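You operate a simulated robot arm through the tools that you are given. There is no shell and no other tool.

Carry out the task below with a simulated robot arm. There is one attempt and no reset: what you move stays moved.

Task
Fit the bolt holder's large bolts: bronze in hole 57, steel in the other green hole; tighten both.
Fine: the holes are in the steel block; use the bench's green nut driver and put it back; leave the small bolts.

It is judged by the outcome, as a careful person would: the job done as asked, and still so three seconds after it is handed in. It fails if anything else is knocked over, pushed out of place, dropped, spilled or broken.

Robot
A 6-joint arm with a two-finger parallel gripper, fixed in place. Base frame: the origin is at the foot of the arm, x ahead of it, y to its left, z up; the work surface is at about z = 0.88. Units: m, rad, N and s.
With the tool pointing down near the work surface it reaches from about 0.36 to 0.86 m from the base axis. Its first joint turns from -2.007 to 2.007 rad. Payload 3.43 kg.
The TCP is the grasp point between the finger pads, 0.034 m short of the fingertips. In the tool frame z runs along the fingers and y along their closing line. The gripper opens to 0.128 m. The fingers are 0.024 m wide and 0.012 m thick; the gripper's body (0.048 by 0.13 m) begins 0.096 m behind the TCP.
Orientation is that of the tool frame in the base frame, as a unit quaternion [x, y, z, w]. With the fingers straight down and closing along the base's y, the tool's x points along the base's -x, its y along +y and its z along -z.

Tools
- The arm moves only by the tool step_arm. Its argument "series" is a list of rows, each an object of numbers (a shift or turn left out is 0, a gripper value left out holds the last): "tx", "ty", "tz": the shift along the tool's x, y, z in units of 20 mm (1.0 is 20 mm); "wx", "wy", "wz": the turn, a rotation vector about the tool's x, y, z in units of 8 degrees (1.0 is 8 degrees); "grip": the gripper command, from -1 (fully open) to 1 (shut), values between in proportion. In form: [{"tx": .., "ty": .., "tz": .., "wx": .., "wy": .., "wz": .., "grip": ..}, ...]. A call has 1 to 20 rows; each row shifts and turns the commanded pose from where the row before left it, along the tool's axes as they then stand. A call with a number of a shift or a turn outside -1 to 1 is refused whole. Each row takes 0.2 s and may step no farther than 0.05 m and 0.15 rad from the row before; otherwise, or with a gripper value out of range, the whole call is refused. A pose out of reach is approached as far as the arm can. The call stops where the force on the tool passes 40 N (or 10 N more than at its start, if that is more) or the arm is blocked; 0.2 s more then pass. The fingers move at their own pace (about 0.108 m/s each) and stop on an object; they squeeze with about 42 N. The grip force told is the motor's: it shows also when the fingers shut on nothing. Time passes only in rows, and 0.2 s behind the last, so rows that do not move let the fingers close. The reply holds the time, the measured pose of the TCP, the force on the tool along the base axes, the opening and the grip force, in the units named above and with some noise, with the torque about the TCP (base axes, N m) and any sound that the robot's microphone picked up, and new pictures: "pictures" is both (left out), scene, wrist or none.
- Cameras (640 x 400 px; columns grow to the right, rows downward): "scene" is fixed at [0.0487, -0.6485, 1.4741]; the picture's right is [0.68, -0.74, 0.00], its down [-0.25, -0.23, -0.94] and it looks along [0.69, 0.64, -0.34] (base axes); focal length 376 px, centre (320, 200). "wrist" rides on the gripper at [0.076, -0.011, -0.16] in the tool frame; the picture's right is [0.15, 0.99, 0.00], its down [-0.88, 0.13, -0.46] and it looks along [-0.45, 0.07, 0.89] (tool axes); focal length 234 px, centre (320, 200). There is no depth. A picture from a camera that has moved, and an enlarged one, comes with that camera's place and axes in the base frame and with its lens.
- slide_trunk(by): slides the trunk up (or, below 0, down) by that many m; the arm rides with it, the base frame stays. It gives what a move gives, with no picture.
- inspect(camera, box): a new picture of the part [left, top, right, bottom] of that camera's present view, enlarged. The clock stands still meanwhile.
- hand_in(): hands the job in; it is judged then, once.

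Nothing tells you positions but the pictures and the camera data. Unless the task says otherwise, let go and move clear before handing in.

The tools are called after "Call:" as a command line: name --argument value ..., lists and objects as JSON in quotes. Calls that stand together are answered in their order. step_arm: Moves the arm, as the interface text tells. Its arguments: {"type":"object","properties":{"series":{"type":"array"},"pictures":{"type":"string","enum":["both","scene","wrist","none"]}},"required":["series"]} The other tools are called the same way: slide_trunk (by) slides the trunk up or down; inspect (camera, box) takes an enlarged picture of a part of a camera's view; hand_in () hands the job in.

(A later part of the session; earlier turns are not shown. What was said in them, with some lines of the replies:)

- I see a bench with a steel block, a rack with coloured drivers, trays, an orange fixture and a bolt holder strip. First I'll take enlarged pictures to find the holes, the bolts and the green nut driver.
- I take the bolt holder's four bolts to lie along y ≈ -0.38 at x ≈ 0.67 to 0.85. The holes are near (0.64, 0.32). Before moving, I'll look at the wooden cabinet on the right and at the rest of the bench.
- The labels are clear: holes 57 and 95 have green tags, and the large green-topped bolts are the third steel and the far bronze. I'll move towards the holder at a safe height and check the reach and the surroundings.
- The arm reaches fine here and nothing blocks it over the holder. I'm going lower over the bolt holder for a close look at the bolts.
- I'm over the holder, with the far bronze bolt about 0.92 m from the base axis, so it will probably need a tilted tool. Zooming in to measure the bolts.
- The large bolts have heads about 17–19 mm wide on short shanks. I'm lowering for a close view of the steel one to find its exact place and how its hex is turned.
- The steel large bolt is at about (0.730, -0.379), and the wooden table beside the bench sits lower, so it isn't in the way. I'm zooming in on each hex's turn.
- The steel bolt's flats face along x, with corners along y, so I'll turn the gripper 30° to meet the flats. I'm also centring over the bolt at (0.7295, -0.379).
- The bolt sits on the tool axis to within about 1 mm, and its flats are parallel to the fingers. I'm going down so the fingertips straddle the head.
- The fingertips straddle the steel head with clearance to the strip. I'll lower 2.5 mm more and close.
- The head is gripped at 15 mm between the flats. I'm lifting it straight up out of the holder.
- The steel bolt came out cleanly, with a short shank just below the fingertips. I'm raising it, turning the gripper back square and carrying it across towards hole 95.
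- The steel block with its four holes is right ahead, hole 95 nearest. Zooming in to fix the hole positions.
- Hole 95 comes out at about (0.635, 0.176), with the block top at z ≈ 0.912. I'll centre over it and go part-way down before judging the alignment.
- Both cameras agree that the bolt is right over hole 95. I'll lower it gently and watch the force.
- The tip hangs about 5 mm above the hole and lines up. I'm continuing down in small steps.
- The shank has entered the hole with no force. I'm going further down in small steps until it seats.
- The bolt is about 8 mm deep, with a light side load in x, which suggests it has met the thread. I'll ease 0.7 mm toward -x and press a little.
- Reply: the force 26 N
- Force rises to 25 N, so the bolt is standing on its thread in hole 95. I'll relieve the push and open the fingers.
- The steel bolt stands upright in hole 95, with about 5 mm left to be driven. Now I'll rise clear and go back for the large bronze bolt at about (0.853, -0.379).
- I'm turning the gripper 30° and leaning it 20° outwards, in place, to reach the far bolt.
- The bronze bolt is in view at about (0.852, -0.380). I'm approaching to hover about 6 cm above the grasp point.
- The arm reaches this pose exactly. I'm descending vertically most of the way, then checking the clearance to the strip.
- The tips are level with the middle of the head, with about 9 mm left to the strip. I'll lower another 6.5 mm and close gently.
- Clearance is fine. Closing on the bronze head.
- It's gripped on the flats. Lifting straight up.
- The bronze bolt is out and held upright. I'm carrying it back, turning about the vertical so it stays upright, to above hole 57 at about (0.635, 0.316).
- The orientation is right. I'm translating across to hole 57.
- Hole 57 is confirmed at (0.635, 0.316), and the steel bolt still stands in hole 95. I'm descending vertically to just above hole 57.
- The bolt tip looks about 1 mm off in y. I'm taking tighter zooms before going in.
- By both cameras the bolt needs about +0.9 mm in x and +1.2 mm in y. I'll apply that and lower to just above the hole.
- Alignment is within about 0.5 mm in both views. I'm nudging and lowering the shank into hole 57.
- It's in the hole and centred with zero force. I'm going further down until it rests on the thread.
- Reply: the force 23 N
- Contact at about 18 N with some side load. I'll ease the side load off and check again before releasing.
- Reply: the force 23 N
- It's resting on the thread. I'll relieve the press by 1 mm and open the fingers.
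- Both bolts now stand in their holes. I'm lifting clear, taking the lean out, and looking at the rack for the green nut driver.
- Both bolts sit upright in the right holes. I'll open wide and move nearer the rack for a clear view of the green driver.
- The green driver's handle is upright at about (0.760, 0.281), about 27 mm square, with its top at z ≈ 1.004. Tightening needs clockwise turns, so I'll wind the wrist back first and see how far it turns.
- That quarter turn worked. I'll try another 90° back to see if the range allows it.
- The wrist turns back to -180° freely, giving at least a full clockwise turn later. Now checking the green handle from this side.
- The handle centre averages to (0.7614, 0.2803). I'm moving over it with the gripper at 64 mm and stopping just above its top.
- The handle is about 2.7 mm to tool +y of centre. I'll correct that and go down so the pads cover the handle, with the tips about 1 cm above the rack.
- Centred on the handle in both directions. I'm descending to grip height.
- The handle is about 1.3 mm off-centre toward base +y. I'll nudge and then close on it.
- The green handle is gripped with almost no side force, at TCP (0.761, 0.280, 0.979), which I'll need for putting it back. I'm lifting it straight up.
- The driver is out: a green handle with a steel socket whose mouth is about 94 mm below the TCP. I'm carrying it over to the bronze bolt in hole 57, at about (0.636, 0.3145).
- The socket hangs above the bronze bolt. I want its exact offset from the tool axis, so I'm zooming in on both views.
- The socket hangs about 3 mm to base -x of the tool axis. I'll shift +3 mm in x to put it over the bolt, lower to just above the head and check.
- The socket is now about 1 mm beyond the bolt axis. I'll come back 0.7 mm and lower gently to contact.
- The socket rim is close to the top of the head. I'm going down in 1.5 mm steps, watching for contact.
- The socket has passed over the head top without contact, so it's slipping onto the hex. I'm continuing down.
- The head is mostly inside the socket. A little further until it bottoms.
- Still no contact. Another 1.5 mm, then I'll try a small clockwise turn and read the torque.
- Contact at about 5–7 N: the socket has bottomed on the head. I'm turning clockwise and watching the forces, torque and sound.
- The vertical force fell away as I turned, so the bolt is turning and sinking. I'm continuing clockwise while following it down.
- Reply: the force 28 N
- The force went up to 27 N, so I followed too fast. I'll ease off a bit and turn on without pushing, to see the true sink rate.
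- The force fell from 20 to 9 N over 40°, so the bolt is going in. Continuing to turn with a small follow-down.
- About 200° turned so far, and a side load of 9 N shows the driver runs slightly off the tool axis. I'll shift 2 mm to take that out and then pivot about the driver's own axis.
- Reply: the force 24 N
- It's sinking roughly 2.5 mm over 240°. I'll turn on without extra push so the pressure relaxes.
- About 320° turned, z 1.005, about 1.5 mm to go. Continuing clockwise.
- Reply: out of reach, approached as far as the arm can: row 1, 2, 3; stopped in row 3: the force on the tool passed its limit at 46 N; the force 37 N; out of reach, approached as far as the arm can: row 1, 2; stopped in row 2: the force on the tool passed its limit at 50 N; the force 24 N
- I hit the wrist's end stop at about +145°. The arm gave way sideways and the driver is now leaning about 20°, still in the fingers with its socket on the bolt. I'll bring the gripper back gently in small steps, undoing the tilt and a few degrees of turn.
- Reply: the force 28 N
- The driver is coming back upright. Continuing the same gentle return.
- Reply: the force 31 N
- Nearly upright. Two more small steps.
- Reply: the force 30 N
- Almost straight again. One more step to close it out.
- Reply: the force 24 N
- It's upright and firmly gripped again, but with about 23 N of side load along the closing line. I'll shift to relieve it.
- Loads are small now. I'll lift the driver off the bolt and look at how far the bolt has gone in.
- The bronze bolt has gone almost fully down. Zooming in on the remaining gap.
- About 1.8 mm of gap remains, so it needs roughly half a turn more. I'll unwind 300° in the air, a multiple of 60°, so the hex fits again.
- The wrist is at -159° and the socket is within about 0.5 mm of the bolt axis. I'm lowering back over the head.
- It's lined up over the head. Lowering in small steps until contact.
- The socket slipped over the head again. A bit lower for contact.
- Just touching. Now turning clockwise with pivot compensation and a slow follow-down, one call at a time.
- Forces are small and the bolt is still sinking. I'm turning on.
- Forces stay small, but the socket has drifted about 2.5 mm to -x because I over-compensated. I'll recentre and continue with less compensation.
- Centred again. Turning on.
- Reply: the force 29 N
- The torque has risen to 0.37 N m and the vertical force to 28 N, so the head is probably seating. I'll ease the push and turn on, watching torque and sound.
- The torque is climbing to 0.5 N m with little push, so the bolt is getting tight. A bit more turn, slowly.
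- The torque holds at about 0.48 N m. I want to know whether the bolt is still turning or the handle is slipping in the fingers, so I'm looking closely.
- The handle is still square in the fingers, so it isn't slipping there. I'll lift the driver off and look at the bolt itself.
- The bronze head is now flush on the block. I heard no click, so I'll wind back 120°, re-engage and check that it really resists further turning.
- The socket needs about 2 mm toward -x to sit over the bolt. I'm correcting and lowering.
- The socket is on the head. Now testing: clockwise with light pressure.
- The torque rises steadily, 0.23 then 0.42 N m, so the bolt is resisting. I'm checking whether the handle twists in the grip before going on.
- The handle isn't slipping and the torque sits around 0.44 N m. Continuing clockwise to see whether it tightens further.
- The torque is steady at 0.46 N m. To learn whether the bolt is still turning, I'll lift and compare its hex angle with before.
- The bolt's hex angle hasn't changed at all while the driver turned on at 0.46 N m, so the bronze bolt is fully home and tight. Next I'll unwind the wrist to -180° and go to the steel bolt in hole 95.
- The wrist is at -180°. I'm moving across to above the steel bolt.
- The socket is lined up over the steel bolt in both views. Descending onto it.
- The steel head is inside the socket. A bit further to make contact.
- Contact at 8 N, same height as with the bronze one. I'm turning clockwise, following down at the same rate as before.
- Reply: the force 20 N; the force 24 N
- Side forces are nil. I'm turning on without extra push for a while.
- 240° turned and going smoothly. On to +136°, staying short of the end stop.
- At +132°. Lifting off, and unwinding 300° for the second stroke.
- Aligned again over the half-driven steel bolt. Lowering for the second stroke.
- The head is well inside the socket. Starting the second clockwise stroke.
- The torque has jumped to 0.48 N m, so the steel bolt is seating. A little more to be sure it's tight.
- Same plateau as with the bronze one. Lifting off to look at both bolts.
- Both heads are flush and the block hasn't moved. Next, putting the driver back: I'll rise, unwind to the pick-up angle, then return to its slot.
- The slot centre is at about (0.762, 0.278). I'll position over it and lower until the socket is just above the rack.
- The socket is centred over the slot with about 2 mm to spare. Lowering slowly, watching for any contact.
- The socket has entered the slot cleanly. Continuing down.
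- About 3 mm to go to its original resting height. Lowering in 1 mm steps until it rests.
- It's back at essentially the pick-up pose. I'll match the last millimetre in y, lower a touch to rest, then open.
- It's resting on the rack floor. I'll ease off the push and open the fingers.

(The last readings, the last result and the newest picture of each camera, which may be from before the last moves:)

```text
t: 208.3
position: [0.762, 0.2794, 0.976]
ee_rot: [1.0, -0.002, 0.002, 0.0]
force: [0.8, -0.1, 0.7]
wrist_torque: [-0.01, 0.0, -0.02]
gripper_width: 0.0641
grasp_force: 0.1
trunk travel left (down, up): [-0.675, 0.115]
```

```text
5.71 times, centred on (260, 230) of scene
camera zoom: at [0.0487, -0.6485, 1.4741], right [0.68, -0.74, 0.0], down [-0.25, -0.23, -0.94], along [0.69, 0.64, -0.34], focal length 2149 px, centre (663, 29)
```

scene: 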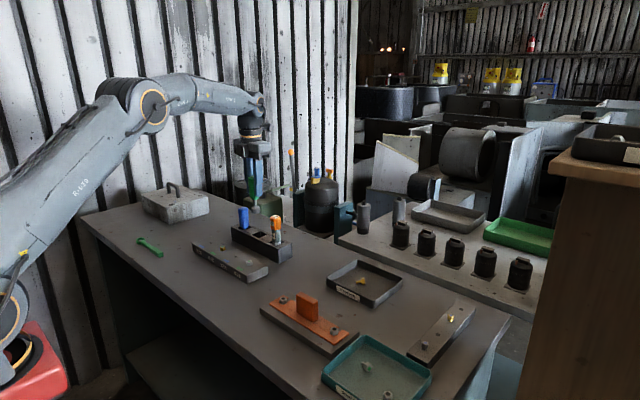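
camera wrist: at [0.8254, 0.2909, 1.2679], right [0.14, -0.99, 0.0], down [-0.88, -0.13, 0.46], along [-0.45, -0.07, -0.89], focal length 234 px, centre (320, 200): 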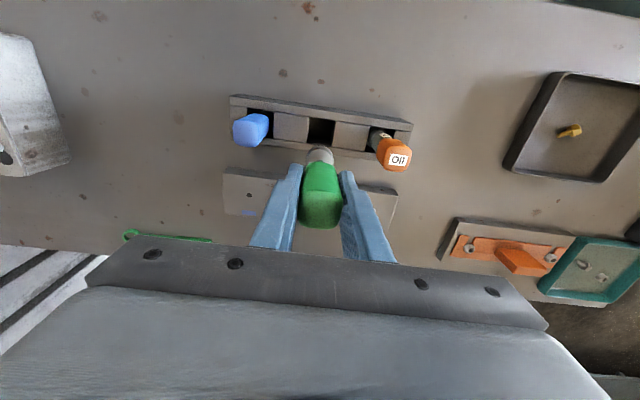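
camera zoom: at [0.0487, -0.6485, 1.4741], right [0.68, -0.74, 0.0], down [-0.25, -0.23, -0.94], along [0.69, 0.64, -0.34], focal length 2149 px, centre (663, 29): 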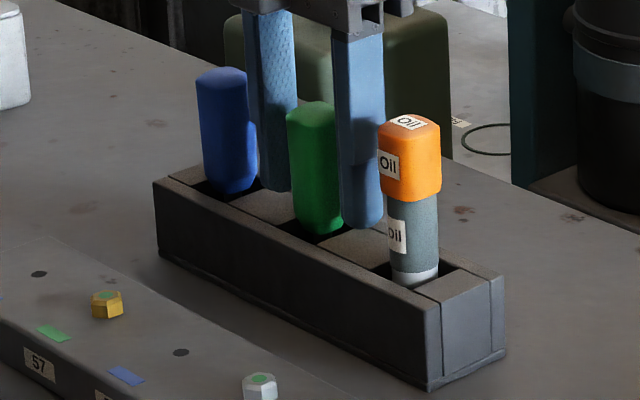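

The green driver stands upright in its slot. Rising straight up and clear.

Call:
step_arm --series '[{"tz": -0.5}, {"tz": -1}, {"tz": -1}, {"tz": -1}, {"tz": -1}, {"tz": -1}, {"tz": -1}, {"tz": -1}, {"tz": -1}, {"tz": -1}, {"tz": -1}, {}]'

Call:
inspect --camera "scene" --box '[185, 195, 305, 290]'

Call:
inspect --camera "wrist" --box '[200, 80, 440, 240]'

```text
t: 210.9
position: [0.7595, 0.2801, 1.1863]
ee_rot: [1.0, -0.002, 0.001, -0.001]
force: [0.0, -0.8, 0.4]
wrist_torque: [-0.01, 0.0, 0.01]
gripper_width: 0.0641
grasp_force: 0.1
trunk travel left (down, up): [-0.675, 0.115]
camera wrist: at [0.8368, 0.2906, 1.346], right [0.14, -0.99, 0.0], down [-0.88, -0.13, 0.45], along [-0.45, -0.07, -0.89], focal length 234 px, centre (320, 200)
```

scene: 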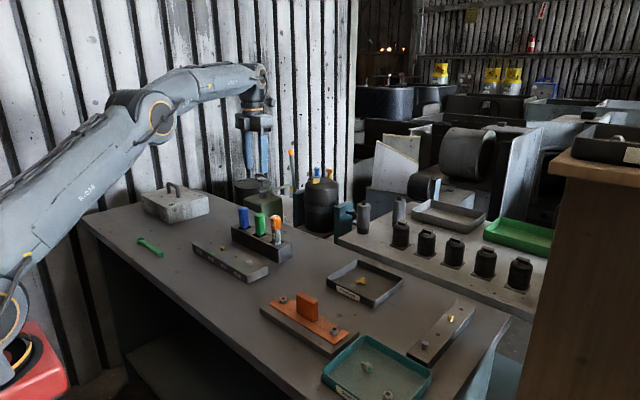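
wrist: 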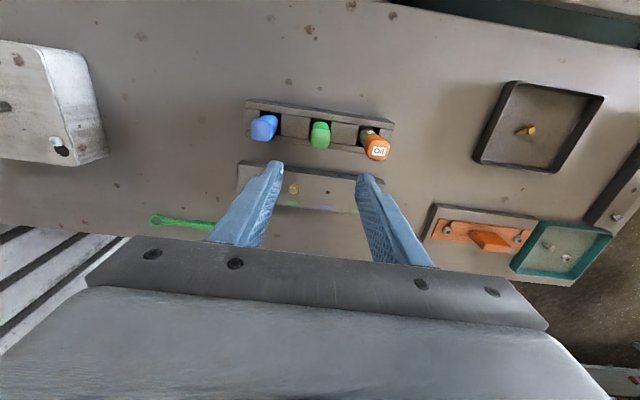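

```text
4.21 times, centred on (245, 242) of scene
camera zoom: at [0.0487, -0.6485, 1.4741], right [0.68, -0.74, 0.0], down [-0.25, -0.23, -0.94], along [0.69, 0.64, -0.34], focal length 1583 px, centre (636, 21)
```

zoom: 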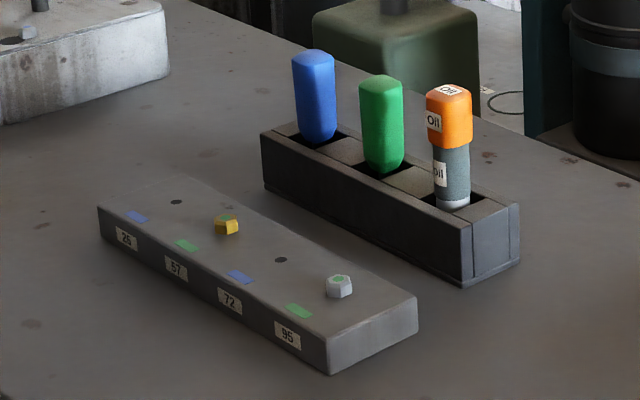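

```text
2.50 times, centred on (320, 160) of wrist
camera zoom: at [0.8368, 0.2906, 1.346], right [0.14, -0.99, 0.0], down [-0.88, -0.13, 0.45], along [-0.45, -0.07, -0.89], focal length 585 px, centre (320, 300)
```

zoom: 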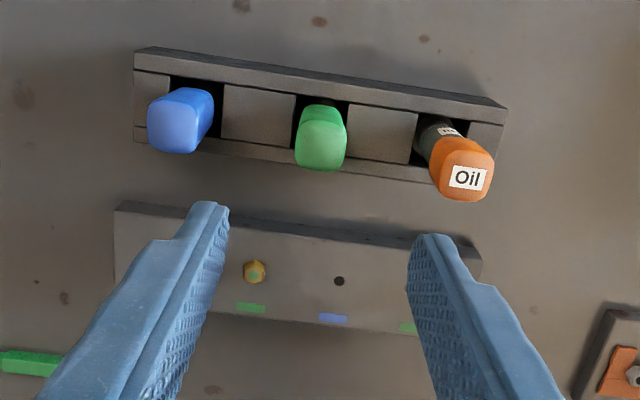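

Both bolts are flush at the same hex angle, which suggests the same hard stop, and the driver is back upright in its slot. A last look over the rest of the bench before handing in.

Call:
inspect --camera "scene" --box '[250, 250, 520, 400]'

Call:
inspect --camera "scene" --box '[215, 235, 275, 285]'

Call:
step_arm --series '[{"tz": -1}, {"tz": -1, "tx": -1}, {"tx": -1}, {"tx": -1}, {"tx": -1}, {}]' --pictures "scene"

```text
2.37 times, centred on (385, 325) of scene
camera zoom: at [0.0487, -0.6485, 1.4741], right [0.68, -0.74, 0.0], down [-0.25, -0.23, -0.94], along [0.69, 0.64, -0.34], focal length 891 px, centre (166, -96)
```

zoom: 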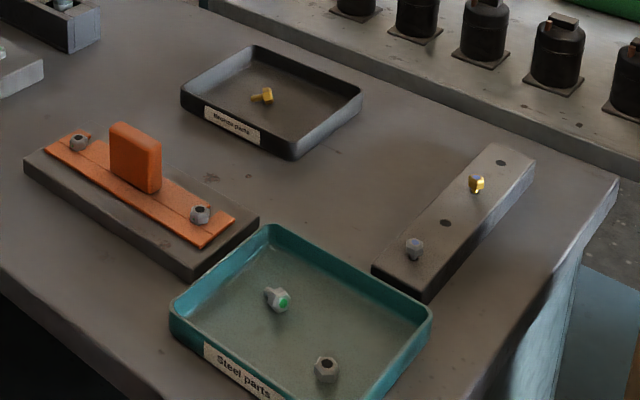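

```text
8.00 times, centred on (245, 260) of scene
camera zoom: at [0.0487, -0.6485, 1.4741], right [0.68, -0.74, 0.0], down [-0.25, -0.23, -0.94], along [0.69, 0.64, -0.34], focal length 3008 px, centre (920, -280)
```

zoom: 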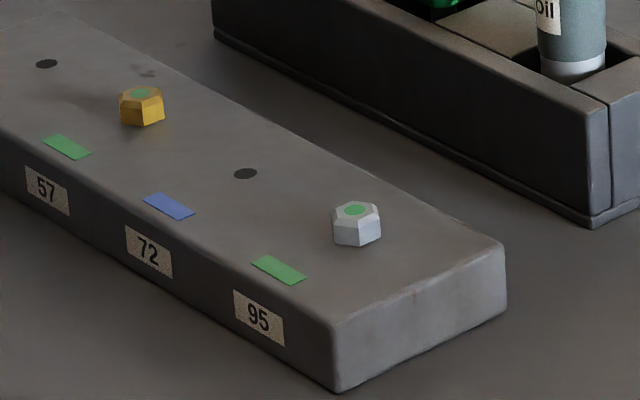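

```text
t: 212.3
position: [0.6812, 0.2792, 1.2261]
ee_rot: [1.0, -0.001, 0.0, 0.0]
force: [0.0, -0.4, 0.3]
wrist_torque: [-0.01, 0.03, 0.01]
gripper_width: 0.0638
grasp_force: 0.1
trunk travel left (down, up): [-0.675, 0.115]
```

scene: 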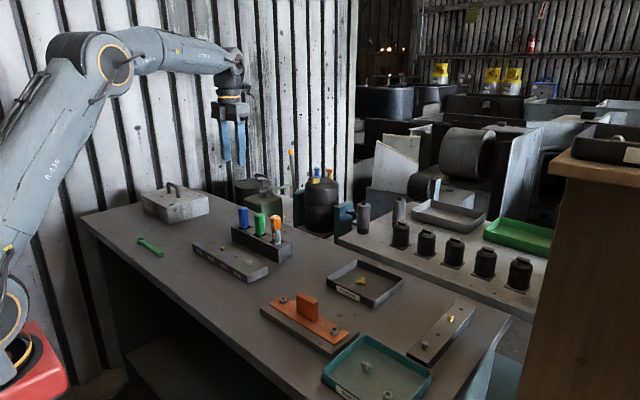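

The large bronze bolt is flush and tight in hole 57, and the large steel bolt is flush and tight in hole 95. The green driver is back in the rack, the small bolts are still in the holder, nothing else has been disturbed, and the arm is clear. Handing in.

Call:
hand_in

```text
The job is handed in.
```

I fitted and tightened both large bolts: the bronze one is in hole 57 and the steel one is in hole 95. The job has been handed in.

- **Tightness:** both heads sit flush on the block. Each was turned about one and a half turns to a firm stop, where the driver met about 0.45–0.5 N m. With the bronze bolt I lifted the driver and confirmed the head no longer moved. I didn't repeat that check on the steel bolt, but it reached the same torque and stopped at the same hex angle. I heard no click from the driver on either one.
- **Slip while tightening:** partway through the bronze bolt the wrist hit its turning limit, which pulled the driver about 20° off vertical while it was still on the bolt. I brought it upright again and finished the tightening. The bolt and block showed no sign of damage.
- **Bench:** the green nut driver is back upright in its slot. The small bolts are still in the holder, and nothing else looked moved in the last pictures. The gripper is open and clear of the bench.
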